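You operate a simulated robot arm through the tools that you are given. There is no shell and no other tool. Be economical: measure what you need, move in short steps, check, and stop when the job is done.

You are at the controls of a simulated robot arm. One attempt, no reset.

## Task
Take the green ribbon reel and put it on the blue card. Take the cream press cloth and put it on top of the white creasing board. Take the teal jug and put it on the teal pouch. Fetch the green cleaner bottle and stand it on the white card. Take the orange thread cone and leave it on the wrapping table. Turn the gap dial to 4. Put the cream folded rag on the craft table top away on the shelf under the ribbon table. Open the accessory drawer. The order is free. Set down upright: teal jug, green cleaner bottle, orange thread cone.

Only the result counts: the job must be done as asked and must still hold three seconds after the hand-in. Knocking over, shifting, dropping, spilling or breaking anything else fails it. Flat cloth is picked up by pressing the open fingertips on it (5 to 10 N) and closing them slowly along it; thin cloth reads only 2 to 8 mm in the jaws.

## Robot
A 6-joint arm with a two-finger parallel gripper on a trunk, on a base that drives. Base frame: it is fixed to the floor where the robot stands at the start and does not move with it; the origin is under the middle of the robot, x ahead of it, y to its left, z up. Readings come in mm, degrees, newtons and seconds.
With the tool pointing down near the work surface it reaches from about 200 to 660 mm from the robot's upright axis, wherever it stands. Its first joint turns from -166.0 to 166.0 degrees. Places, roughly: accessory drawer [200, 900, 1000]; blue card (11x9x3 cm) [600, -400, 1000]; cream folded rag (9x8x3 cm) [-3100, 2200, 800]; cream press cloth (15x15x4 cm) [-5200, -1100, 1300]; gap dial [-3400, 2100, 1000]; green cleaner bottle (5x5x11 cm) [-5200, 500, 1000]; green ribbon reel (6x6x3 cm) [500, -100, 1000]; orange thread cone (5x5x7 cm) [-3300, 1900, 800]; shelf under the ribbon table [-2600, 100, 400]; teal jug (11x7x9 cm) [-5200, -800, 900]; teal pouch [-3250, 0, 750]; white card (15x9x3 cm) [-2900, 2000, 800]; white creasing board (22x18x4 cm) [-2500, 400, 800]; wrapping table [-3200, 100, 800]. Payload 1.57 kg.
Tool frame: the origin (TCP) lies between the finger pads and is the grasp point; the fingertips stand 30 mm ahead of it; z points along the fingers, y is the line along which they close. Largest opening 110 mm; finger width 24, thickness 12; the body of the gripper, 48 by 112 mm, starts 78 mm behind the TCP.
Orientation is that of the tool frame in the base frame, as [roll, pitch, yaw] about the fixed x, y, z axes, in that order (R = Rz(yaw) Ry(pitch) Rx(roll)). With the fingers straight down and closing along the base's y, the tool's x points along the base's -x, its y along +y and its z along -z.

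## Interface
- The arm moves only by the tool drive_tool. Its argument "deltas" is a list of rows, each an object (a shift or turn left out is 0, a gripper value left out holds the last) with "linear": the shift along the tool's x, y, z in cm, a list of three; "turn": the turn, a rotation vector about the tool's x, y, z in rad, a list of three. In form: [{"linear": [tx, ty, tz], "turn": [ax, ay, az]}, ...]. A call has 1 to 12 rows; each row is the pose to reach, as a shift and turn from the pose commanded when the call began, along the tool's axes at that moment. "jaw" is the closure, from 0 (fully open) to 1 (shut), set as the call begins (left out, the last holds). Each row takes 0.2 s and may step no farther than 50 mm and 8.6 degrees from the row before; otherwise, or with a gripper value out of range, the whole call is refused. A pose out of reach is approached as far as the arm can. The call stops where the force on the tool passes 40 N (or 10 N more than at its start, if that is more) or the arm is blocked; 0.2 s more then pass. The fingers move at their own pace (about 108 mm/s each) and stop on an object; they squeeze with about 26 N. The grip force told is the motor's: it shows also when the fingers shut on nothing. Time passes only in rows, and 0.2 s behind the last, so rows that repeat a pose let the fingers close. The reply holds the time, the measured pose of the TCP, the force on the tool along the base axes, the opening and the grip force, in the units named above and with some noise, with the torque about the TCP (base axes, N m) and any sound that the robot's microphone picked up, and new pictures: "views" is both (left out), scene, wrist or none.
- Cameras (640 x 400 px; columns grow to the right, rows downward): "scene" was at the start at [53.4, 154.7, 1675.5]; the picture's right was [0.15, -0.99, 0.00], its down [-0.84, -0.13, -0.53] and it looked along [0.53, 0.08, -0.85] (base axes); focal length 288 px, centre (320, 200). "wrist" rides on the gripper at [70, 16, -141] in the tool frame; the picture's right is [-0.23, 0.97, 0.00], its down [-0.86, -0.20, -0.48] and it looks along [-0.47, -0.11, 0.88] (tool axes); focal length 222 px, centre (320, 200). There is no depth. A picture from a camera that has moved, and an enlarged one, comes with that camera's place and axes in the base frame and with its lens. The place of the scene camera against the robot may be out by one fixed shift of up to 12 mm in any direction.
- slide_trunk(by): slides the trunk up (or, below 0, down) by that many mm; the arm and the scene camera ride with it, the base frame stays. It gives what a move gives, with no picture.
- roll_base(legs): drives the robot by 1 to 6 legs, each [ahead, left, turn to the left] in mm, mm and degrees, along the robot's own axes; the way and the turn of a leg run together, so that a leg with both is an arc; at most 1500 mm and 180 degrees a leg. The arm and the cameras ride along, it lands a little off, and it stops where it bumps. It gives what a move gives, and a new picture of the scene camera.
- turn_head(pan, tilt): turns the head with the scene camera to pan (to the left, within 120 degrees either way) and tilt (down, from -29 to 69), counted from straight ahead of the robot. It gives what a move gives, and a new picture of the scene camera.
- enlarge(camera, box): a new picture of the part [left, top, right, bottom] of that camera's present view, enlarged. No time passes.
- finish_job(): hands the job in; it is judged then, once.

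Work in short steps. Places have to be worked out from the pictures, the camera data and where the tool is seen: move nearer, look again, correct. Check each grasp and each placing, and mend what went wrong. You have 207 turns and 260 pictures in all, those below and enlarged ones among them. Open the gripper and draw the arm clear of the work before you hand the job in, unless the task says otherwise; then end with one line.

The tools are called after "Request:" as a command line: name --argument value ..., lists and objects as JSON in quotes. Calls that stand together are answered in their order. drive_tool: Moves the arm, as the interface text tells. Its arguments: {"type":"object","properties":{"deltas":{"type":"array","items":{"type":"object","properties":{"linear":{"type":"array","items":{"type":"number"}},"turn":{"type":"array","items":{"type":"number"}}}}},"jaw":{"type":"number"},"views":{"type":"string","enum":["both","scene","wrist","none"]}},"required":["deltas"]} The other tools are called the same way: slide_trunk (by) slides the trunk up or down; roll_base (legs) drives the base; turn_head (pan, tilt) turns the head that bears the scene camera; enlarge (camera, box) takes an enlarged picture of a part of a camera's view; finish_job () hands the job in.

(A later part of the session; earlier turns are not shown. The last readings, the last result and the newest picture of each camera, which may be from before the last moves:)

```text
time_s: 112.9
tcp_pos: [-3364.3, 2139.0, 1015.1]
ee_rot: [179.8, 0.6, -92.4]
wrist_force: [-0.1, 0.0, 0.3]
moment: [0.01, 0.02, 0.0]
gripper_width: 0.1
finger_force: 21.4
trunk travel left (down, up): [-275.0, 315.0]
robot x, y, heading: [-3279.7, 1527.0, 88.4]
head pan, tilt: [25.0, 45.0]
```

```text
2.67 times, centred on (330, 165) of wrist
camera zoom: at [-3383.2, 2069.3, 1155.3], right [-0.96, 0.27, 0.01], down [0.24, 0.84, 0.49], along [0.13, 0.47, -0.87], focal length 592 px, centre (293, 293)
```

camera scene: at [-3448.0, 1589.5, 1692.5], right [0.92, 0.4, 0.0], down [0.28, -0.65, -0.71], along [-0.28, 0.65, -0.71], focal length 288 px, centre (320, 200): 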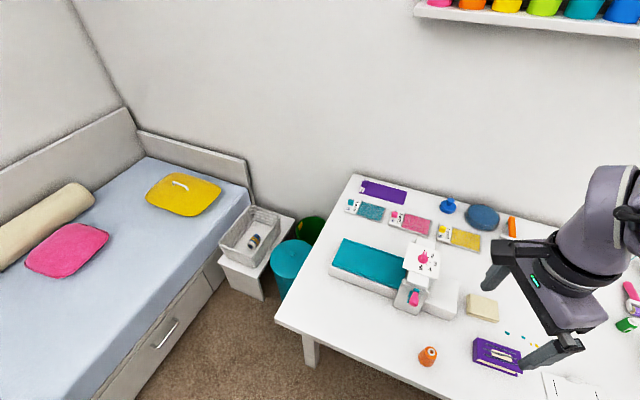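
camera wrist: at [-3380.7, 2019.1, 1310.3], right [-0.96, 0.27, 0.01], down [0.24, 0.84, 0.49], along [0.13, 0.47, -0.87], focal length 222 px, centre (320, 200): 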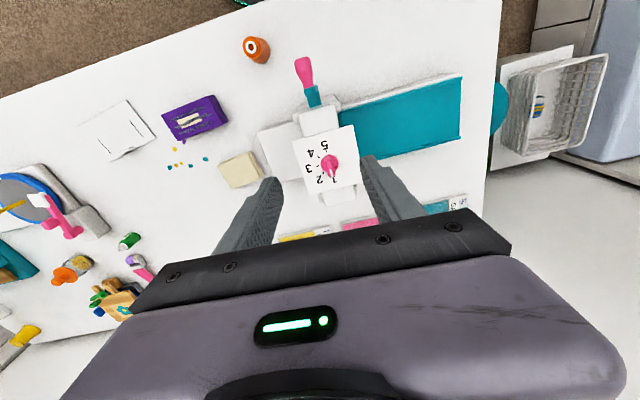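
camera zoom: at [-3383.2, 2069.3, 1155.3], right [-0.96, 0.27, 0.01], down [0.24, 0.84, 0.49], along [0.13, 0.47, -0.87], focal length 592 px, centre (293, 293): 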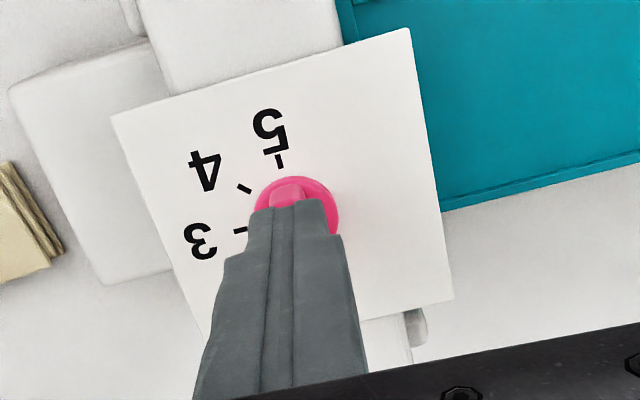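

The jaws closed above the knob, so it lies lower (≈960) and, along the ray, about 7 mm further in +y. I reopen, shift and go lower.

Request:
drive_tool --deltas '[{"linear": [0, 0, 0]}, {"linear": [-0.7, 0, 0]}, {"linear": [-0.7, 0, 0.6]}, {"linear": [-0.7, 0, 1.2]}, {"linear": [-0.7, 0, 1.6]}, {"linear": [-0.7, 0, 1.6]}]' --jaw 0.6 --views "none"

Request:
enlarge --camera "wrist" --box '[220, 90, 440, 240]'

```text
time_s: 114.3
tcp_pos: [-3363.8, 2146.4, 998.7]
ee_rot: [179.8, 0.5, -92.5]
wrist_force: [-1.1, 0.8, 0.2]
moment: [0.01, 0.0, 0.0]
gripper_width: 44.1
finger_force: 0.0
trunk travel left (down, up): [-275.0, 315.0]
robot x, y, heading: [-3282.2, 1528.0, 88.4]
head pan, tilt: [25.0, 45.0]
```

```text
2.67 times, centred on (330, 165) of wrist
camera zoom: at [-3383.4, 2076.4, 1139.8], right [-0.96, 0.27, 0.01], down [0.24, 0.84, 0.49], along [0.13, 0.47, -0.87], focal length 592 px, centre (293, 293)
```

zoom: 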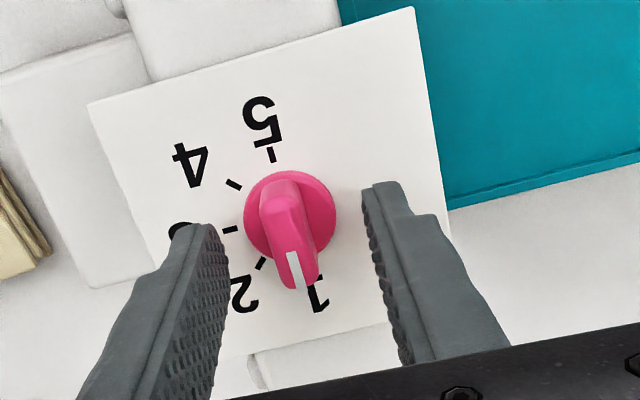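

The fin is between the tips now. I close on it.

Request:
drive_tool --deltas '[{"linear": [-0.1, 0, 0.2]}, {"linear": [-0.1, 0, 0.2]}, {"linear": [-0.1, 0, 0.2]}]' --jaw 1 --views "none"

Request:
enlarge --camera "wrist" --box '[220, 90, 440, 240]'

```text
time_s: 115.1
tcp_pos: [-3364.6, 2147.5, 998.2]
ee_rot: [179.8, 0.7, -92.5]
wrist_force: [1.1, -1.0, 6.5]
moment: [-0.61, -0.29, 0.05]
gripper_width: 12.0
finger_force: 29.1
trunk travel left (down, up): [-275.0, 315.0]
robot x, y, heading: [-3279.9, 1525.9, 88.2]
head pan, tilt: [25.0, 45.0]
```

```text
2.67 times, centred on (330, 165) of wrist
camera zoom: at [-3382.6, 2077.0, 1138.5], right [-0.96, 0.27, 0.01], down [0.24, 0.84, 0.49], along [0.13, 0.47, -0.87], focal length 592 px, centre (293, 293)
```

zoom: 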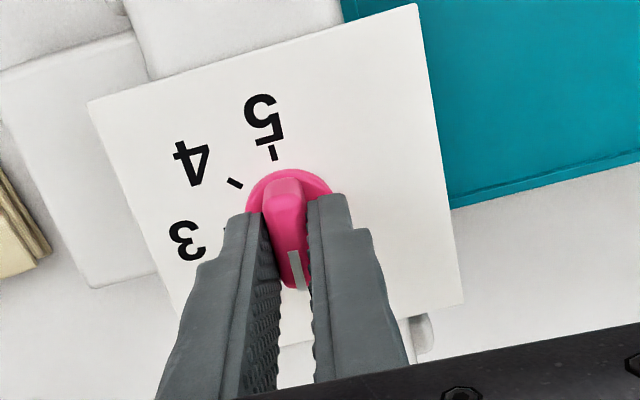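

The fin is gripped (12 mm). I turn clockwise from above (about tool +z) by 45° first and check.

Request:
drive_tool --deltas '[{"turn": [0, 0, 0.13]}, {"turn": [0, 0, 0.26]}, {"turn": [0, 0, 0.39]}, {"turn": [0, 0, 0.52]}, {"turn": [0, 0, 0.65]}, {"turn": [0, 0, 0.785]}, {"turn": [0, 0, 0.785]}]' --views "none"

Request:
enlarge --camera "wrist" --box '[220, 90, 440, 240]'

```text
time_s: 116.7
tcp_pos: [-3363.0, 2147.2, 998.6]
ee_rot: [179.4, 0.3, -137.5]
wrist_force: [16.5, -11.8, 1.5]
moment: [-0.14, -1.24, 0.06]
gripper_width: 11.7
finger_force: 28.9
trunk travel left (down, up): [-275.0, 315.0]
robot x, y, heading: [-3277.8, 1527.3, 88.2]
head pan, tilt: [25.0, 45.0]
```

```text
2.67 times, centred on (330, 165) of wrist
camera zoom: at [-3424.1, 2110.4, 1139.1], right [-0.49, 0.87, 0.01], down [0.77, 0.42, 0.48], along [0.41, 0.24, -0.88], focal length 592 px, centre (293, 293)
```

zoom: 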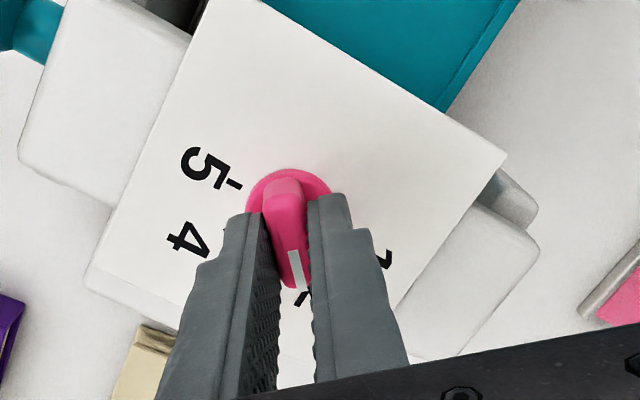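

It follows and points at 2. I continue another 90° with a small lateral correction.

Request:
drive_tool --deltas '[{"linear": [0, -0.1, 0], "turn": [0, 0, 0.14]}, {"linear": [0, -0.1, 0], "turn": [0, 0, 0.28]}, {"linear": [0, -0.1, 0], "turn": [0, 0, 0.42]}, {"linear": [0, -0.1, 0], "turn": [0, 0, 0.56]}, {"linear": [0, -0.1, 0], "turn": [0, 0, 0.7]}, {"linear": [0, -0.1, 0], "turn": [0, 0, 0.84]}, {"linear": [0, -0.1, 0], "turn": [0, 0, 0.98]}, {"linear": [0, -0.1, 0], "turn": [0, 0, 1.12]}, {"linear": [0, -0.1, 0], "turn": [0, 0, 1.26]}, {"linear": [0, -0.1, 0], "turn": [0, 0, 1.41]}, {"linear": [0, -0.1, 0], "turn": [0, 0, 1.555]}, {"linear": [0, -0.1, 0], "turn": [0, 0, 1.571]}]' --views "none"

Request:
enlarge --camera "wrist" --box '[220, 90, 440, 240]'

```text
time_s: 119.3
tcp_pos: [-3363.9, 2144.5, 997.1]
ee_rot: [179.7, -0.6, 132.5]
wrist_force: [7.7, -26.4, -8.2]
moment: [-0.73, 0.22, 0.05]
gripper_width: 12.1
finger_force: 28.8
trunk travel left (down, up): [-275.0, 315.0]
robot x, y, heading: [-3283.9, 1527.1, 88.5]
head pan, tilt: [25.0, 45.0]
```

```text
2.67 times, centred on (330, 165) of wrist
camera zoom: at [-3398.0, 2205.9, 1140.2], right [0.87, 0.49, 0.0], down [0.43, -0.77, 0.47], along [0.23, -0.41, -0.88], focal length 592 px, centre (293, 293)
```

zoom: 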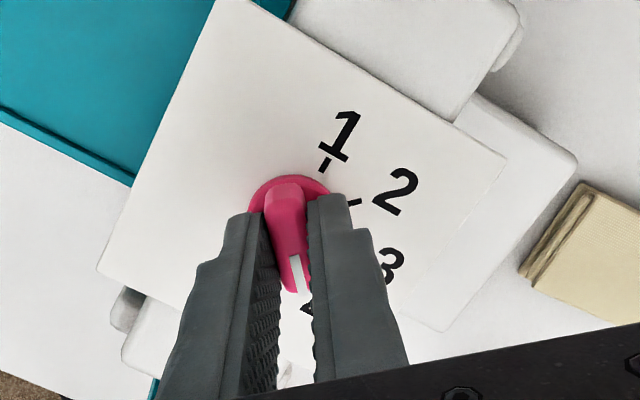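

The pointer now stands at 4. I release, lift and verify.

Request:
drive_tool --deltas '[{"linear": [0, 0, 0]}, {"linear": [0, 0, 0]}, {"linear": [0, 0, 0]}]' --jaw 0.6 --views "none"

Request:
drive_tool --deltas '[{"linear": [0, 0, -3]}, {"linear": [0, 0, -7]}, {"linear": [0, 0, -11]}, {"linear": [0, 0, -15]}, {"linear": [0, 0, -15]}]' --views "none"

Request:
enlarge --camera "wrist" --box '[250, 70, 410, 200]'

```text
time_s: 120.1
tcp_pos: [-3363.6, 2147.2, 998.9]
ee_rot: [179.6, -0.6, 132.5]
wrist_force: [0.0, -0.3, -0.1]
moment: [0.0, -0.01, 0.01]
gripper_width: 44.0
finger_force: 0.1
trunk travel left (down, up): [-275.0, 315.0]
robot x, y, heading: [-3280.4, 1528.9, 88.7]
head pan, tilt: [25.0, 45.0]
```

```text
time_s: 121.3
tcp_pos: [-3363.9, 2145.7, 1149.1]
ee_rot: [179.7, -0.4, 132.4]
wrist_force: [0.5, -0.1, -0.2]
moment: [0.02, 0.0, -0.02]
gripper_width: 43.8
finger_force: 0.1
trunk travel left (down, up): [-275.0, 315.0]
robot x, y, heading: [-3282.5, 1527.5, 88.3]
head pan, tilt: [25.0, 45.0]
```

```text
3.08 times, centred on (330, 135) of wrist
camera zoom: at [-3397.8, 2207.1, 1290.5], right [0.87, 0.49, 0.0], down [0.43, -0.77, 0.47], along [0.23, -0.41, -0.88], focal length 684 px, centre (289, 400)
```

zoom: 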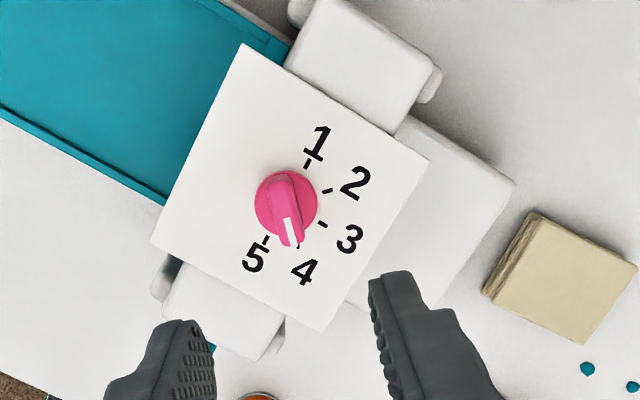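

The dial reads 4. Next is the orange cone: I turn the tool back and move over towards it.

Request:
drive_tool --deltas '[{"linear": [-1.6, -0.9, 0], "turn": [0, 0, -0.14]}, {"linear": [-3.2, -1.8, 0], "turn": [0, 0, -0.28]}, {"linear": [-4.9, -2.7, 0], "turn": [0, 0, -0.42]}, {"linear": [-6.5, -3.5, 0], "turn": [0, 0, -0.56]}, {"linear": [-8.2, -4.4, 0], "turn": [0, 0, -0.7]}, {"linear": [-9.8, -5.3, 0.5], "turn": [0, 0, -0.84]}, {"linear": [-11.4, -6.2, 1], "turn": [0, 0, -0.98]}, {"linear": [-13, -7, 2], "turn": [0, 0, -1.12]}, {"linear": [-14.7, -8, 3], "turn": [0, 0, -1.26]}, {"linear": [-16.3, -8.8, 4], "turn": [0, 0, -1.4]}, {"linear": [-18, -9.7, 5], "turn": [0, 0, -1.54]}, {"linear": [-19.6, -10.6, 6], "turn": [0, 0, -1.68]}]' --jaw 0 --views "none"

Request:
drive_tool --deltas '[{"turn": [0, 0, -0.14]}, {"turn": [0, 0, -0.28]}, {"turn": [0, 0, -0.42]}, {"turn": [0, 0, -0.56]}, {"turn": [0, 0, -0.68]}, {"turn": [0, 0, -0.68]}]' --views "wrist"

```text
time_s: 123.9
tcp_pos: [-3309.7, 1930.4, 1084.2]
ee_rot: [179.6, 0.5, -131.0]
wrist_force: [0.8, -1.2, 0.2]
moment: [0.0, 0.01, -0.01]
gripper_width: 109.8
finger_force: 0.0
trunk travel left (down, up): [-275.0, 315.0]
robot x, y, heading: [-3283.2, 1529.1, 88.3]
head pan, tilt: [25.0, 45.0]
```

```text
time_s: 125.3
tcp_pos: [-3308.5, 1931.4, 1084.2]
ee_rot: [179.8, 0.6, -92.1]
wrist_force: [0.0, -0.5, 0.3]
moment: [-0.03, 0.03, -0.01]
gripper_width: 109.9
finger_force: 0.1
trunk travel left (down, up): [-275.0, 315.0]
robot x, y, heading: [-3280.3, 1530.7, 88.2]
head pan, tilt: [25.0, 45.0]
camera wrist: at [-3327.3, 1860.3, 1224.7], right [-0.96, 0.26, 0.01], down [0.23, 0.84, 0.49], along [0.12, 0.47, -0.87], focal length 222 px, centre (320, 200)
```

wrist: 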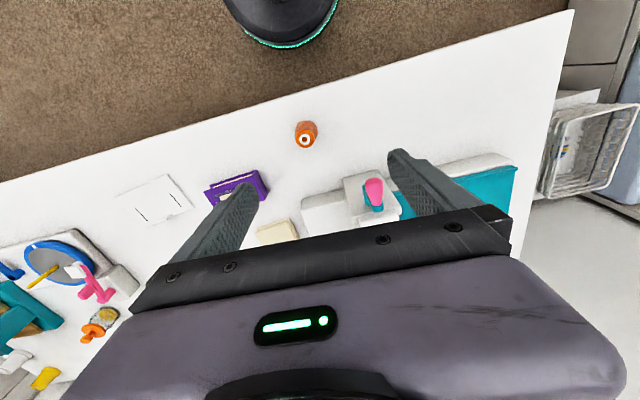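

The cone top triangulates to about (−3284, 1940, 868). I move above it and lower towards it.

Request:
drive_tool --deltas '[{"linear": [-0.6, -1.1, 4]}, {"linear": [-1.2, -2.2, 8.5]}, {"linear": [-1.2, -2.2, 12.5]}, {"linear": [-1.2, -2.2, 15]}, {"linear": [-1.2, -2.2, 15]}]' --views "wrist"

```text
time_s: 126.5
tcp_pos: [-3288.8, 1941.5, 935.6]
ee_rot: [179.8, 0.6, -92.3]
wrist_force: [0.0, 1.0, -0.4]
moment: [-0.01, 0.02, -0.03]
gripper_width: 110.4
finger_force: 0.1
trunk travel left (down, up): [-275.0, 315.0]
robot x, y, heading: [-3278.0, 1523.6, 88.5]
head pan, tilt: [25.0, 45.0]
camera wrist: at [-3306.2, 1871.9, 1075.3], right [-0.96, 0.26, 0.01], down [0.23, 0.84, 0.49], along [0.12, 0.47, -0.87], focal length 222 px, centre (320, 200)
```

wrist: 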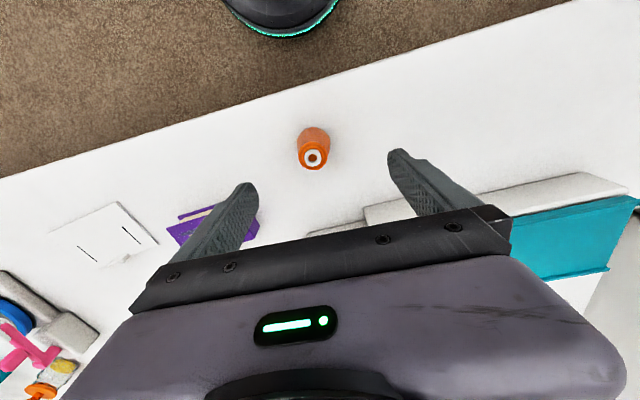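

Refined: the cone top is at about (−3279, 1947), z≈830, so the table is near 762. I descend around it.

Request:
drive_tool --deltas '[{"linear": [-0.6, -1, 3]}, {"linear": [-0.6, -1, 7]}, {"linear": [-0.6, -1, 10]}, {"linear": [-0.6, -1, 11.5]}, {"linear": [-0.6, -1, 11.5]}]' --jaw 0.2 --views "wrist"

```text
time_s: 127.7
tcp_pos: [-3277.8, 1950.9, 821.6]
ee_rot: [179.9, 0.6, -92.3]
wrist_force: [0.6, -0.1, 0.2]
moment: [0.01, 0.0, 0.0]
gripper_width: 88.1
finger_force: 0.1
trunk travel left (down, up): [-275.0, 315.0]
robot x, y, heading: [-3279.3, 1526.9, 88.4]
head pan, tilt: [25.0, 45.0]
camera wrist: at [-3296.3, 1879.6, 961.3], right [-0.96, 0.26, 0.01], down [0.23, 0.84, 0.49], along [0.12, 0.47, -0.87], focal length 222 px, centre (320, 200)
```

wrist: 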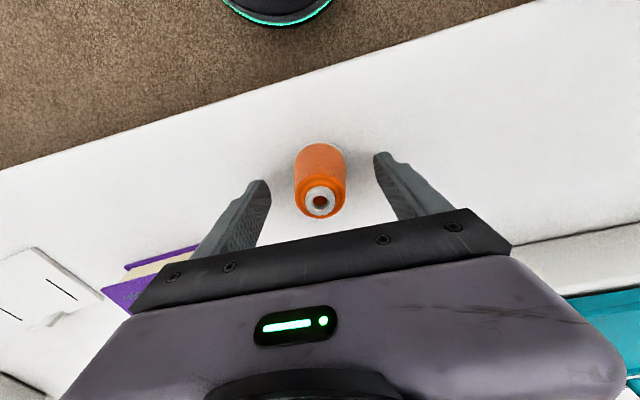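

The cone is centred between the fingers. I go 18 mm lower, watching for contact, then close.

Request:
drive_tool --deltas '[{"linear": [-0.3, 0, 0.6]}, {"linear": [-0.3, 0, 1.2]}, {"linear": [-0.3, 0, 1.8]}, {"linear": [-0.3, 0, 1.8]}]' --views "none"

Request:
drive_tool --deltas '[{"linear": [0, 0, 0]}, {"linear": [0, 0, 0]}, {"linear": [0, 0, 0]}]' --jaw 1 --views "wrist"

```text
time_s: 128.4
tcp_pos: [-3277.2, 1952.8, 810.7]
ee_rot: [179.6, 0.8, -92.3]
wrist_force: [0.3, -7.8, 30.9]
moment: [-0.64, -1.45, -0.16]
gripper_width: 87.9
finger_force: 0.1
trunk travel left (down, up): [-275.0, 315.0]
robot x, y, heading: [-3278.9, 1526.4, 88.4]
head pan, tilt: [25.0, 45.0]
stopped in row 3: the force on the tool passed its limit at 50 N (the readings are from after the stop); the commanded pose is now the measured one
```

```text
time_s: 128.8
tcp_pos: [-3274.9, 1955.0, 809.7]
ee_rot: [179.8, 0.9, -92.5]
wrist_force: [19.5, -1.1, 27.0]
moment: [-0.36, -1.29, 0.24]
gripper_width: 44.1
finger_force: 18.6
trunk travel left (down, up): [-275.0, 315.0]
robot x, y, heading: [-3281.8, 1530.0, 88.2]
head pan, tilt: [25.0, 45.0]
stopped in row 1: the force on the tool passed its limit at 48 N (the readings are from after the stop); the commanded pose is now the measured one
camera wrist: at [-3293.0, 1883.5, 950.3], right [-0.96, 0.27, 0.01], down [0.24, 0.84, 0.49], along [0.13, 0.47, -0.87], focal length 222 px, centre (320, 200)
```

wrist: 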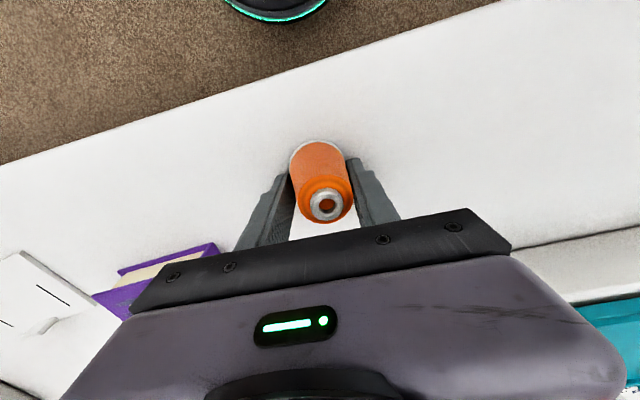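

The tips touched the table, so its top is z≈780 and the cone is held near its base. I ease up 4 mm with the jaws closed, then test-lift.

Request:
drive_tool --deltas '[{"linear": [0, 0, -0.4]}, {"linear": [0, 0, -0.4]}, {"linear": [0, 0, -2]}, {"linear": [0, 0, -4]}, {"linear": [0, 0, -4]}]' --views "wrist"

```text
time_s: 130.0
tcp_pos: [-3274.6, 1954.7, 850.2]
ee_rot: [179.8, 0.8, -92.5]
wrist_force: [-0.1, 0.5, -0.2]
moment: [-0.04, 0.03, 0.01]
gripper_width: 42.9
finger_force: 25.7
trunk travel left (down, up): [-275.0, 315.0]
robot x, y, heading: [-3284.5, 1524.7, 88.3]
head pan, tilt: [25.0, 45.0]
camera wrist: at [-3293.9, 1884.5, 990.2], right [-0.96, 0.27, 0.01], down [0.24, 0.84, 0.49], along [0.13, 0.47, -0.87], focal length 222 px, centre (320, 200)
```

wrist: 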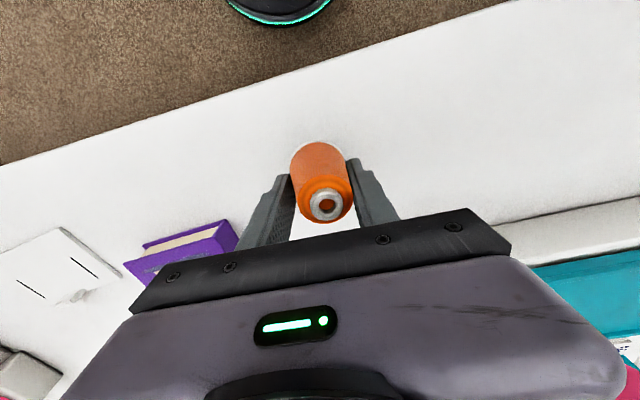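

The cone is held. I lift, retract a bit and back away, turning to face the centre tables.

Request:
drive_tool --deltas '[{"linear": [0, 0, -5]}, {"linear": [0, 0, -10]}, {"linear": [2, 0, -14]}, {"linear": [4, 0, -18]}, {"linear": [6, 0, -22]}, {"linear": [8, 0, -25]}, {"linear": [8, 0, -25]}]' --views "none"

Request:
roll_base --legs '[[-300, 0, 0], [0, 0, 90], [0, 0, 90]]'

Request:
turn_head --pan 10 --tilt 38

```text
time_s: 131.6
tcp_pos: [-3277.9, 1870.5, 1098.7]
ee_rot: [179.8, 0.7, -92.3]
wrist_force: [0.0, 0.6, -0.1]
moment: [-0.01, -0.02, 0.02]
gripper_width: 42.9
finger_force: 25.5
trunk travel left (down, up): [-275.0, 315.0]
robot x, y, heading: [-3279.3, 1525.8, 88.2]
head pan, tilt: [25.0, 45.0]
```

```text
time_s: 141.3
tcp_pos: [-3278.5, 878.9, 1098.4]
ee_rot: [179.8, 0.9, 89.7]
wrist_force: [1.2, 1.0, -0.3]
moment: [0.0, -0.01, 0.03]
gripper_width: 43.1
finger_force: 25.9
trunk travel left (down, up): [-275.0, 315.0]
robot x, y, heading: [-3285.9, 1224.2, -89.8]
head pan, tilt: [25.0, 45.0]
camera scene: at [-3108.6, 1176.1, 1692.4], right [-0.9, -0.43, 0.0], down [-0.3, 0.64, -0.71], along [0.3, -0.64, -0.71], focal length 288 px, centre (320, 200)
```

scene: 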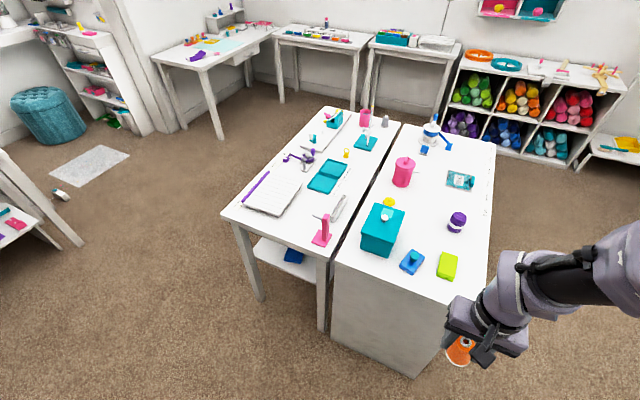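

```text
time_s: 142.1
tcp_pos: [-3278.2, 878.9, 1098.9]
ee_rot: [179.9, 0.8, 89.7]
wrist_force: [-0.2, 1.1, -0.5]
moment: [0.04, 0.01, 0.01]
gripper_width: 42.8
finger_force: 26.3
trunk travel left (down, up): [-275.0, 315.0]
robot x, y, heading: [-3286.3, 1225.1, -89.4]
head pan, tilt: [10.0, 38.0]
camera scene: at [-3127.8, 1164.6, 1702.6], right [-0.98, -0.18, 0.0], down [-0.11, 0.61, -0.79], along [0.14, -0.77, -0.62], focal length 288 px, centre (320, 200)
```

scene: 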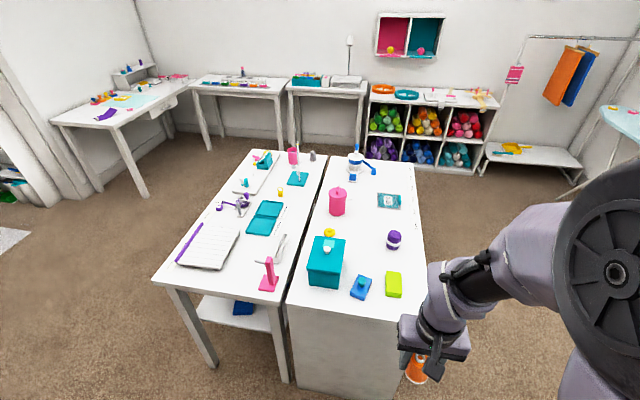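

The right-hand table is the wrapping table (edge y≈630, x≈−2960…−3400), with the teal pouch further in. A free spot is near (−3335, 370). I drive closer.

Request:
roll_base --legs '[[270, 0, 0]]'

Request:
drive_tool --deltas '[{"linear": [-4, -1.2, 0]}, {"linear": [-8, -2.5, 0]}, {"linear": [-12, -3.7, 0]}, {"linear": [-16, -5, 2]}, {"linear": [-18, -5.7, 5]}, {"linear": [-18, -5.7, 9]}, {"linear": [-18, -5.7, 9]}]' --views "both"

```text
time_s: 144.0
tcp_pos: [-3275.3, 612.9, 1098.2]
ee_rot: [179.7, 0.8, 89.7]
wrist_force: [-0.2, -0.3, -0.1]
moment: [-0.01, 0.01, -0.05]
gripper_width: 43.2
finger_force: 25.3
trunk travel left (down, up): [-275.0, 315.0]
robot x, y, heading: [-3287.8, 959.3, -89.7]
head pan, tilt: [10.0, 38.0]
camera scene: at [-3125.6, 897.5, 1702.6], right [-0.98, -0.18, 0.0], down [-0.11, 0.61, -0.79], along [0.14, -0.77, -0.62], focal length 288 px, centre (320, 200)
```

scene: 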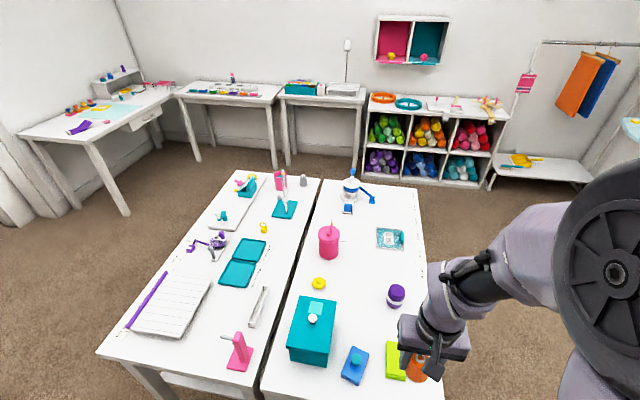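

```text
time_s: 145.6
tcp_pos: [-3334.2, 431.9, 1011.2]
ee_rot: [179.8, 0.8, 89.8]
wrist_force: [0.1, 0.0, -0.1]
moment: [-0.02, 0.0, 0.02]
gripper_width: 43.0
finger_force: 26.0
trunk travel left (down, up): [-275.0, 315.0]
robot x, y, heading: [-3286.1, 960.5, -89.4]
head pan, tilt: [10.0, 38.0]
camera scene: at [-3125.6, 899.0, 1702.7], right [-0.98, -0.18, 0.0], down [-0.11, 0.61, -0.79], along [0.14, -0.78, -0.62], focal length 288 px, centre (320, 200)
camera wrist: at [-3318.0, 503.6, 1152.4], right [0.97, -0.23, 0.01], down [-0.2, -0.85, 0.49], along [-0.11, -0.48, -0.87], focal length 222 px, centre (320, 200)
```

scene: 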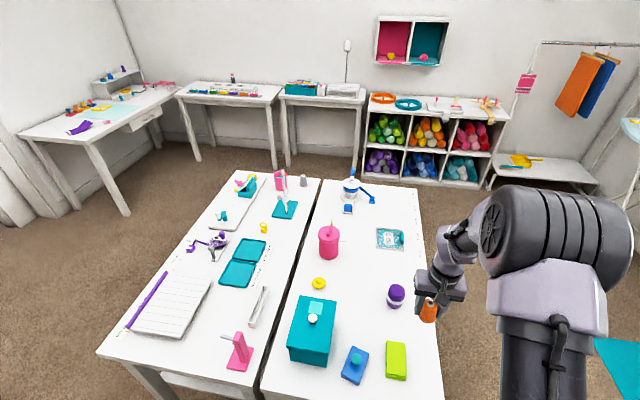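
wrist: 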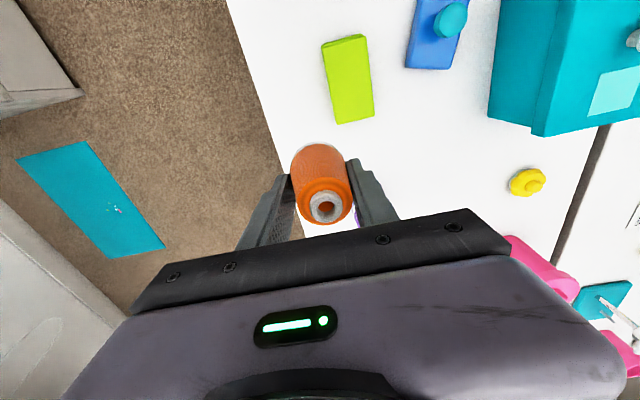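

The spot at (−3332, 352) is clear: the green box ends at y≈435 and the table edge is x≈−3405. I move over it and lower most of the way.

Request:
drive_tool --deltas '[{"linear": [-4, 0, 0]}, {"linear": [-8, 0, 0]}, {"linear": [-8, 0, 5]}, {"linear": [-8, 0, 10]}, {"linear": [-8, 0, 14.5]}, {"linear": [-8, 0, 17.5]}, {"linear": [-8, 0, 17.5]}]' --views "wrist"

```text
time_s: 147.2
tcp_pos: [-3332.9, 351.2, 836.3]
ee_rot: [179.8, 0.7, 89.8]
wrist_force: [0.5, 0.1, 0.5]
moment: [-0.01, 0.01, -0.03]
gripper_width: 43.2
finger_force: 26.1
trunk travel left (down, up): [-275.0, 315.0]
robot x, y, heading: [-3284.3, 961.0, -89.6]
head pan, tilt: [10.0, 38.0]
camera wrist: at [-3316.5, 423.5, 976.4], right [0.97, -0.23, 0.01], down [-0.2, -0.85, 0.49], along [-0.11, -0.48, -0.87], focal length 222 px, centre (320, 200)
```

wrist: 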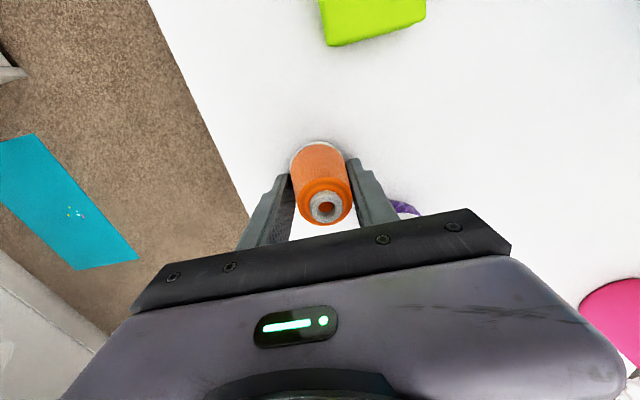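

The purple jar is some 40 mm beyond the right finger. I lower in small steps until contact.

Request:
drive_tool --deltas '[{"linear": [0, 0, 0.6]}, {"linear": [0, 0, 1.2]}, {"linear": [0, 0, 1.6]}, {"linear": [0, 0, 2.0]}, {"linear": [0, 0, 2.2]}, {"linear": [0, 0, 2.4]}, {"linear": [0, 0, 2.6]}, {"linear": [0, 0, 2.8]}]' --views "none"

```text
time_s: 147.9
tcp_pos: [-3333.0, 350.0, 830.7]
ee_rot: [179.9, 1.2, 89.7]
wrist_force: [0.5, 14.4, 28.5]
moment: [0.74, 0.73, -0.55]
gripper_width: 43.0
finger_force: 25.4
trunk travel left (down, up): [-275.0, 315.0]
robot x, y, heading: [-3285.7, 960.1, -89.6]
head pan, tilt: [10.0, 38.0]
stopped in row 3: the force on the tool passed its limit at 48 N (the readings are from after the stop); the commanded pose is now the measured one
```

Contact at TCP z≈831, higher than expected. I check the picture to see whether the cone stands on the table or something else is touched.

Request:
enlarge --camera "wrist" --box '[220, 100, 460, 250]'

Request:
enlarge --camera "scene" --box '[340, 230, 500, 370]'

```text
2.67 times, centred on (340, 175) of wrist
camera zoom: at [-3316.0, 423.7, 969.9], right [0.97, -0.23, 0.01], down [-0.21, -0.84, 0.5], along [-0.11, -0.48, -0.87], focal length 592 px, centre (267, 267)
```

zoom: 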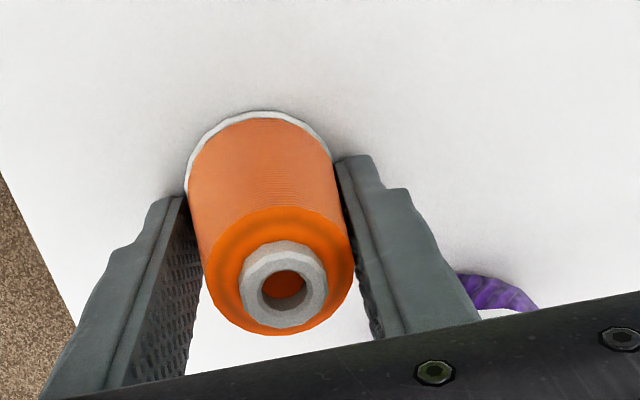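

```text
2.86 times, centred on (420, 300) of scene
camera zoom: at [-3125.1, 904.6, 1703.1], right [-0.98, -0.18, 0.0], down [-0.11, 0.6, -0.79], along [0.14, -0.78, -0.61], focal length 823 px, centre (34, -86)
```

zoom: 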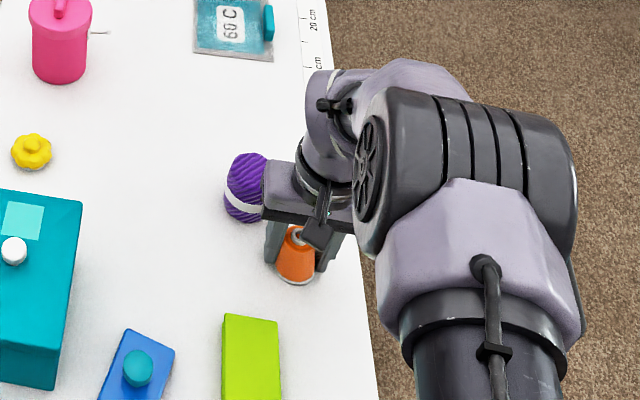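

The cone's base meets the table. I open by a little and check the reading.

Request:
drive_tool --deltas '[{"linear": [0, 0, -0.1]}, {"linear": [0, 0, -0.1]}]' --jaw 0.42 --views "none"

Request:
drive_tool --deltas '[{"linear": [0, 0, -3]}, {"linear": [0, 0, -7]}, {"linear": [0, 0, -11]}, {"linear": [2, 0, -15]}, {"linear": [2, 0, -15]}]' --views "both"

```text
time_s: 148.5
tcp_pos: [-3330.4, 350.8, 830.9]
ee_rot: [179.8, 1.2, 89.7]
wrist_force: [18.1, 17.0, 28.1]
moment: [0.81, 0.19, -0.61]
gripper_width: 47.5
finger_force: 0.0
trunk travel left (down, up): [-275.0, 315.0]
robot x, y, heading: [-3289.5, 953.7, -89.4]
head pan, tilt: [10.0, 38.0]
```

```text
time_s: 149.7
tcp_pos: [-3335.1, 371.0, 977.8]
ee_rot: [180.0, 1.0, 89.7]
wrist_force: [-0.2, -0.7, 0.1]
moment: [0.02, 0.01, 0.02]
gripper_width: 63.8
finger_force: 0.0
trunk travel left (down, up): [-275.0, 315.0]
robot x, y, heading: [-3286.4, 958.0, -89.5]
head pan, tilt: [10.0, 38.0]
camera scene: at [-3125.5, 898.1, 1702.6], right [-0.98, -0.18, 0.0], down [-0.11, 0.61, -0.79], along [0.14, -0.77, -0.62], focal length 288 px, centre (320, 200)
camera wrist: at [-3318.6, 442.7, 1116.9], right [0.97, -0.23, 0.01], down [-0.2, -0.85, 0.49], along [-0.11, -0.48, -0.87], focal length 222 px, centre (320, 200)
```

scene: 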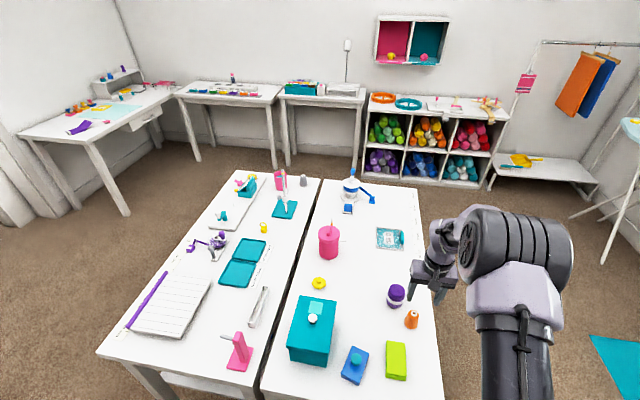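
wrist: 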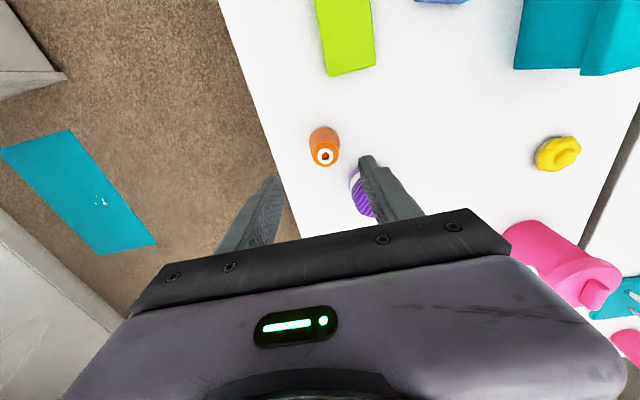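

The cone stands upright on the wrapping table. Next is the jug by the ironing board: I retract the arm and drive around the tables on the −x side.

Request:
drive_tool --deltas '[{"linear": [3, 1, -4]}, {"linear": [6, 2, -8]}, {"linear": [9, 3, -12]}, {"linear": [13, 4, -14]}, {"linear": [17, 5, -16]}, {"linear": [21, 5, -18]}, {"linear": [21, 5, -18]}]' --jaw 0 --views "none"

Request:
roll_base --legs '[[0, -650, 0], [1400, 0, 0], [0, 0, -90]]'

Request:
turn_head --pan 8 --tilt 25

```text
refused: row 1 steps farther than a row can; nothing moved
```

```text
time_s: 163.7
tcp_pos: [-4512.6, -408.2, 977.3]
ee_rot: [179.9, 1.2, 0.1]
wrist_force: [0.2, -0.4, 0.0]
moment: [0.01, -0.01, -0.01]
gripper_width: 63.9
finger_force: 0.1
trunk travel left (down, up): [-275.0, 315.0]
robot x, y, heading: [-3920.9, -452.5, -179.2]
head pan, tilt: [10.0, 38.0]
camera scene: at [-3982.5, -605.0, 1702.7], right [-0.19, 0.98, 0.0], down [0.6, 0.12, -0.79], along [-0.77, -0.15, -0.62], focal length 288 px, centre (320, 200)
```

scene: 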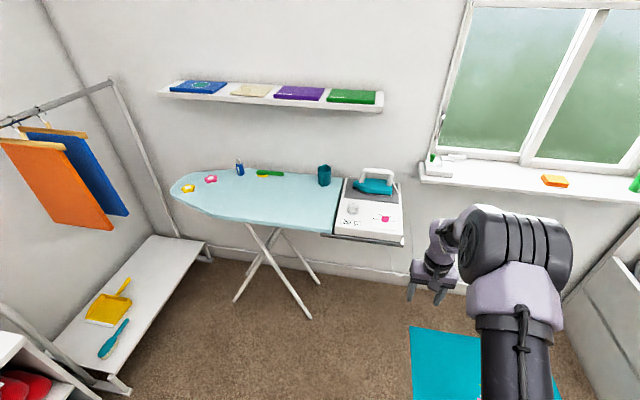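

```text
time_s: 164.4
tcp_pos: [-4512.9, -408.1, 976.7]
ee_rot: [-180.0, 1.1, -0.1]
wrist_force: [0.5, 0.4, 0.1]
moment: [0.01, 0.0, 0.01]
gripper_width: 63.8
finger_force: 0.1
trunk travel left (down, up): [-275.0, 315.0]
robot x, y, heading: [-3927.0, -452.6, -179.3]
head pan, tilt: [8.0, 25.0]
camera scene: at [-3988.7, -603.1, 1722.9], right [-0.15, 0.99, 0.0], down [0.42, 0.06, -0.91], along [-0.9, -0.14, -0.42], focal length 288 px, centre (320, 200)
```

scene: 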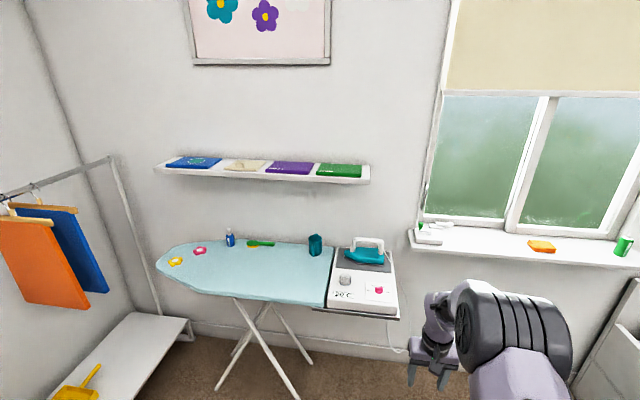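

I see the jug (teal, on the board's rear), the cream cloth on the wall shelf and the green bottle on the sill. I enlarge the jug and cloth.

Request:
enlarge --camera "scene" --box '[150, 140, 410, 320]'

```text
2.22 times, centred on (280, 230) of scene
camera zoom: at [-3988.7, -603.1, 1722.9], right [-0.15, 0.99, 0.0], down [0.42, 0.06, -0.91], along [-0.9, -0.14, -0.42], focal length 640 px, centre (409, 133)
```

zoom: 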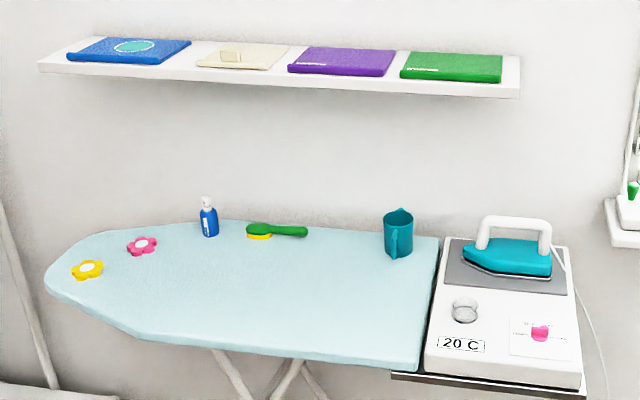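

Jug at about (−5175, −814), cloth at about (−5207, −1143) on the shelf, board front edge x≈−4823. I raise and retract the arm, then drive up to the board.

Request:
drive_tool --deltas '[{"linear": [3, 0, -3.5]}, {"linear": [6, 0, -7]}, {"linear": [9, 0, -10.5]}, {"linear": [12, 0, -14]}, {"linear": [15, 0, -17.5]}, {"linear": [18, 0, -21]}, {"linear": [20, 0, -24]}, {"linear": [20, 0, -24]}]' --jaw 0 --views "none"

Request:
roll_base --legs '[[0, 310, 0], [620, 0, 0]]'

Request:
turn_head --pan 0 --tilt 45

```text
time_s: 166.2
tcp_pos: [-4306.4, -407.3, 1212.9]
ee_rot: [179.8, 1.1, 0.0]
wrist_force: [0.4, -0.5, 0.5]
moment: [0.04, 0.0, 0.01]
gripper_width: 110.1
finger_force: 0.1
trunk travel left (down, up): [-275.0, 315.0]
robot x, y, heading: [-3924.5, -450.5, -179.3]
head pan, tilt: [8.0, 25.0]
```

```text
time_s: 171.4
tcp_pos: [-4922.0, -726.3, 1213.9]
ee_rot: [179.9, 1.1, 0.4]
wrist_force: [-0.1, 0.0, -0.4]
moment: [-0.03, -0.03, 0.0]
gripper_width: 110.2
finger_force: 0.1
trunk travel left (down, up): [-275.0, 315.0]
robot x, y, heading: [-4537.6, -771.4, -178.9]
head pan, tilt: [8.0, 25.0]
camera scene: at [-4602.7, -920.5, 1723.0], right [-0.16, 0.99, 0.0], down [0.42, 0.07, -0.91], along [-0.89, -0.14, -0.42], focal length 288 px, centre (320, 200)
```

scene: 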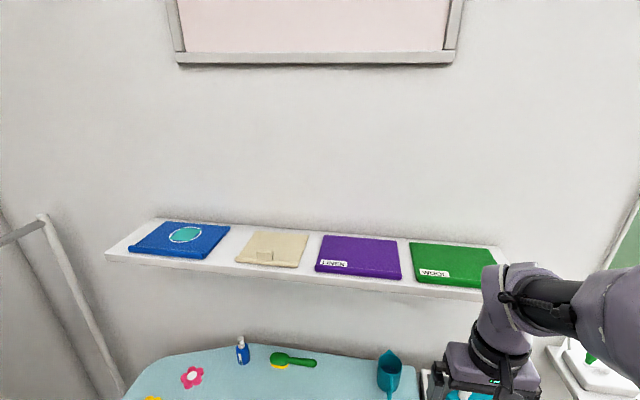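

```text
time_s: 172.2
tcp_pos: [-4921.4, -725.8, 1213.1]
ee_rot: [179.8, 1.0, 0.4]
wrist_force: [-0.6, 0.7, -0.1]
moment: [0.0, -0.01, -0.01]
gripper_width: 110.0
finger_force: 0.0
trunk travel left (down, up): [-275.0, 315.0]
robot x, y, heading: [-4541.2, -772.6, -178.7]
head pan, tilt: [0.0, 45.0]
camera scene: at [-4592.5, -907.5, 1692.5], right [-0.02, 1.0, 0.0], down [0.71, 0.01, -0.71], along [-0.71, -0.01, -0.71], focal length 288 px, centre (320, 200)
```

scene: 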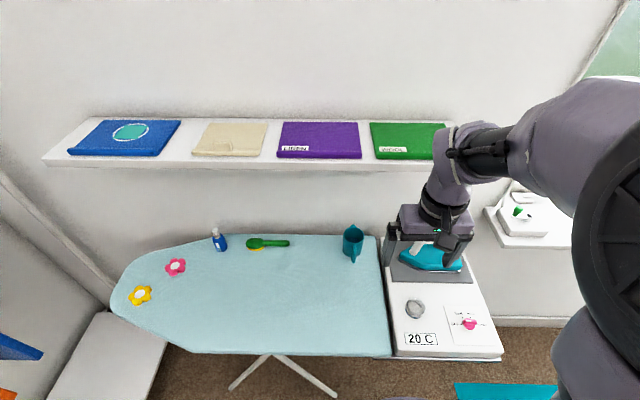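

I enlarge the jug to see its handle direction.

Request:
enlarge --camera "scene" --box '[310, 205, 410, 285]'

```text
5.00 times, centred on (360, 245) of scene
camera zoom: at [-4592.5, -907.5, 1692.5], right [-0.02, 1.0, 0.0], down [0.71, 0.01, -0.71], along [-0.71, -0.01, -0.71], focal length 1440 px, centre (120, -25)
```

zoom: 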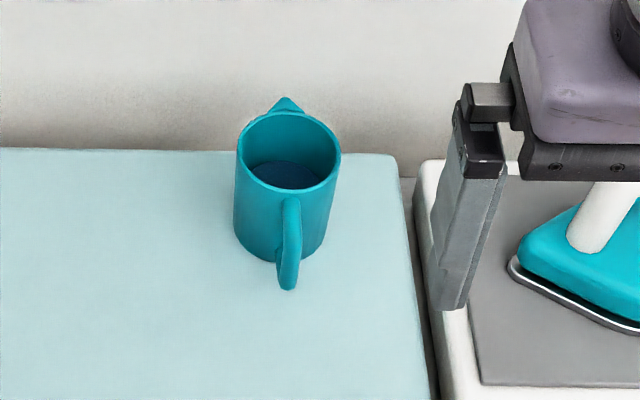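

The jug holds liquid, with its handle towards the robot and spout to the wall, so it must stay upright. I tilt the tool 35° back (to clear the shelf) and approach at lower height, with the jaws closing along y.

Request:
drive_tool --deltas '[{"linear": [0, 1.5, 1], "turn": [0, -0.12, 0]}, {"linear": [0, 3, 4], "turn": [0, -0.24, 0]}, {"linear": [-2, 4.5, 7], "turn": [0, -0.36, 0]}, {"linear": [-4, 6, 10], "turn": [0, -0.48, 0]}, {"linear": [-7, 7, 13], "turn": [0, -0.61, 0]}, {"linear": [-10, 8, 16], "turn": [0, -0.61, 0]}, {"linear": [-10, 8, 18], "turn": [0, -0.61, 0]}]' --views "wrist"

```text
time_s: 173.8
tcp_pos: [-5027.0, -807.8, 1035.2]
ee_rot: [179.8, 36.0, 0.2]
wrist_force: [-0.1, 0.0, -0.6]
moment: [0.02, -0.01, -0.04]
gripper_width: 109.8
finger_force: 0.0
trunk travel left (down, up): [-275.0, 315.0]
robot x, y, heading: [-4541.5, -771.1, -178.9]
head pan, tilt: [0.0, 45.0]
camera wrist: at [-4886.8, -822.8, 1108.2], right [-0.18, -0.97, 0.14], down [-0.41, 0.2, 0.89], along [-0.89, 0.1, -0.44], focal length 222 px, centre (320, 200)
```

wrist: 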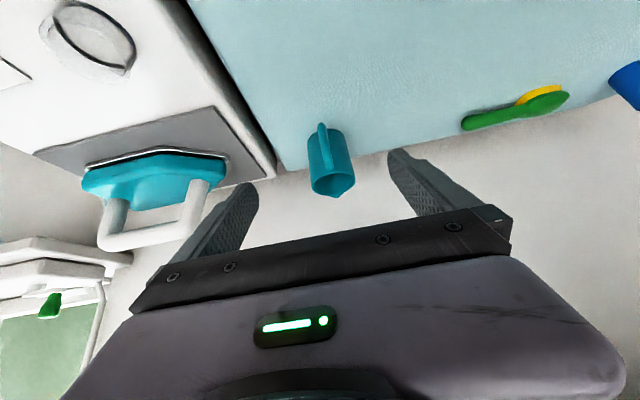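

The two views put the jug's rim centre at (−5202, −808, 918), so the board is at z≈828. I approach along the tilt direction and check at about 60%.

Request:
drive_tool --deltas '[{"linear": [-1, 0, 4]}, {"linear": [-2, 0, 8]}, {"linear": [-3, 0, 12]}, {"linear": [-3.2, 0, 14]}, {"linear": [-3.2, 0, 14]}]' --views "both"

```text
time_s: 175.0
tcp_pos: [-5133.7, -809.1, 941.5]
ee_rot: [179.9, 36.0, 0.3]
wrist_force: [-1.0, 0.0, 0.4]
moment: [0.04, -0.04, 0.01]
gripper_width: 110.2
finger_force: 0.1
trunk travel left (down, up): [-275.0, 315.0]
robot x, y, heading: [-4538.4, -769.4, -178.8]
head pan, tilt: [0.0, 45.0]
camera scene: at [-4592.4, -907.4, 1692.4], right [-0.02, 1.0, 0.0], down [0.71, 0.01, -0.71], along [-0.71, -0.01, -0.71], focal length 288 px, centre (320, 200)
camera wrist: at [-4994.1, -822.6, 1014.1], right [-0.18, -0.97, 0.14], down [-0.41, 0.2, 0.89], along [-0.89, 0.1, -0.44], focal length 222 px, centre (320, 200)
```

scene: 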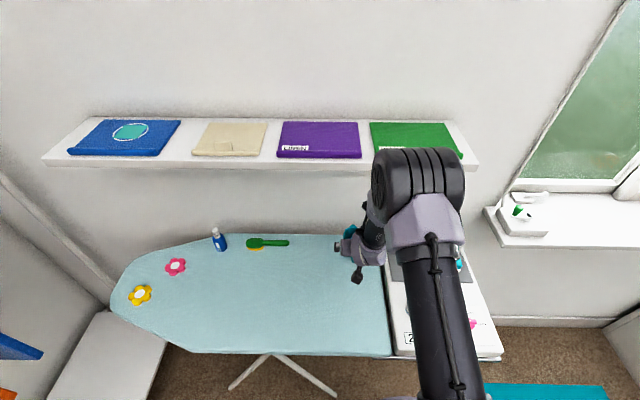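
wrist: 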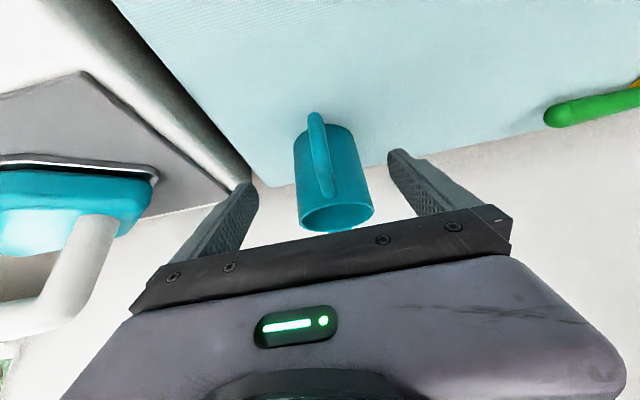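

Refined: rim centre about (−5172, −815, 940). I move in to TCP (−5172, −814, 905) carefully.

Request:
drive_tool --deltas '[{"linear": [-0.3, 0.5, 1.5]}, {"linear": [-0.6, 0.5, 3]}, {"linear": [-0.8, 0.5, 4.2]}, {"linear": [-0.96, 0.5, 5.2]}, {"linear": [-0.96, 0.5, 5.2]}]' --views "wrist"

```text
time_s: 176.2
tcp_pos: [-5170.8, -814.6, 903.8]
ee_rot: [179.8, 36.0, 0.3]
wrist_force: [-0.2, -0.8, -0.6]
moment: [0.02, -0.01, 0.05]
gripper_width: 109.9
finger_force: 0.0
trunk travel left (down, up): [-275.0, 315.0]
robot x, y, heading: [-4537.2, -772.2, -178.8]
head pan, tilt: [0.0, 45.0]
camera wrist: at [-5031.8, -829.0, 977.4], right [-0.18, -0.97, 0.14], down [-0.41, 0.2, 0.89], along [-0.89, 0.1, -0.44], focal length 222 px, centre (320, 200)
```

wrist: 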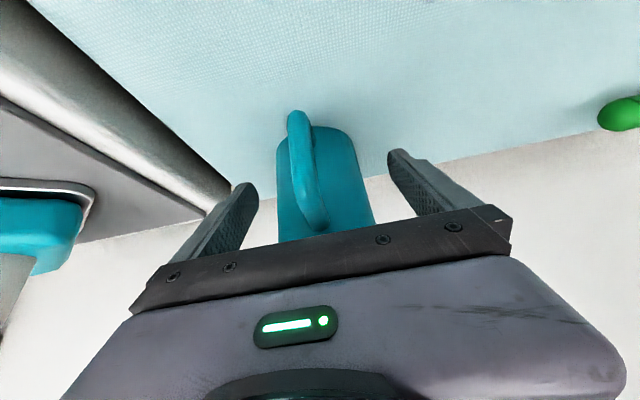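

The jug body is between the fingers. I close gently.

Request:
drive_tool --deltas '[{"linear": [-0.2, 0, 0.2]}, {"linear": [-0.2, 0, 0.2]}, {"linear": [-0.2, 0, 0.2]}, {"linear": [-0.2, 0, 0.2]}]' --jaw 1 --views "wrist"

```text
time_s: 177.2
tcp_pos: [-5175.0, -813.7, 904.6]
ee_rot: [179.8, 36.0, 0.3]
wrist_force: [-0.3, 0.0, 1.9]
moment: [-0.06, 0.03, -0.01]
gripper_width: 57.6
finger_force: 25.9
trunk travel left (down, up): [-275.0, 315.0]
robot x, y, heading: [-4539.6, -770.1, -178.7]
head pan, tilt: [0.0, 45.0]
camera wrist: at [-5034.8, -829.0, 977.0], right [-0.18, -0.97, 0.14], down [-0.41, 0.2, 0.89], along [-0.89, 0.1, -0.44], focal length 222 px, centre (320, 200)
```

wrist: 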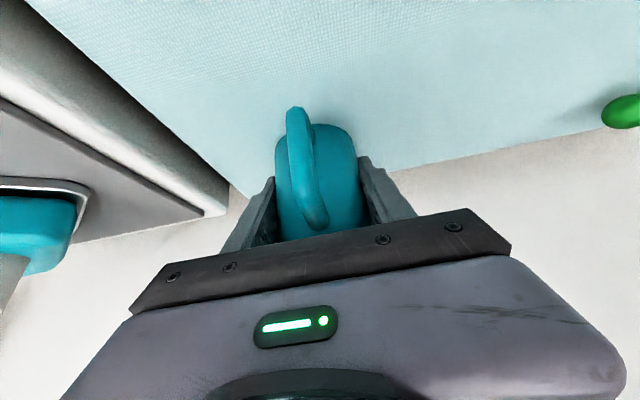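

Gripped at 58 mm. I lift slowly, keeping the orientation, then draw back from under the shelf.

Request:
drive_tool --deltas '[{"linear": [-0.6, 0, -0.8]}, {"linear": [-1.2, 0, -1.6]}, {"linear": [-1.8, 0, -2.4]}, {"linear": [-2.4, 0, -3.2]}, {"linear": [-2.4, 0, -3.2]}]' --views "wrist"

```text
time_s: 178.4
tcp_pos: [-5174.2, -813.8, 944.0]
ee_rot: [179.9, 36.0, 0.4]
wrist_force: [0.1, -0.3, -1.9]
moment: [-0.04, 0.05, -0.01]
gripper_width: 57.8
finger_force: 26.5
trunk travel left (down, up): [-275.0, 315.0]
robot x, y, heading: [-4538.1, -771.9, -178.7]
head pan, tilt: [0.0, 45.0]
camera wrist: at [-5034.4, -829.5, 1016.9], right [-0.18, -0.97, 0.14], down [-0.41, 0.2, 0.89], along [-0.89, 0.1, -0.44], focal length 222 px, centre (320, 200)
```

wrist: 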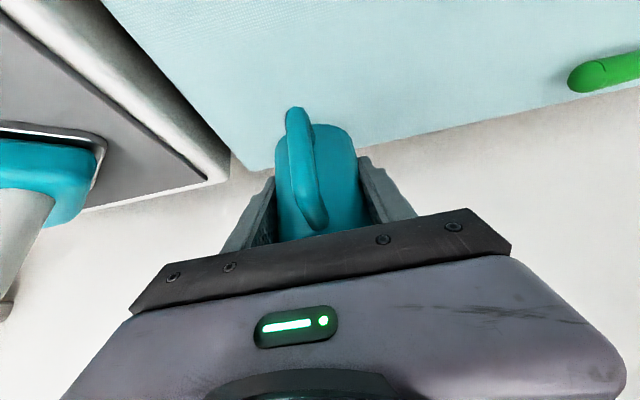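

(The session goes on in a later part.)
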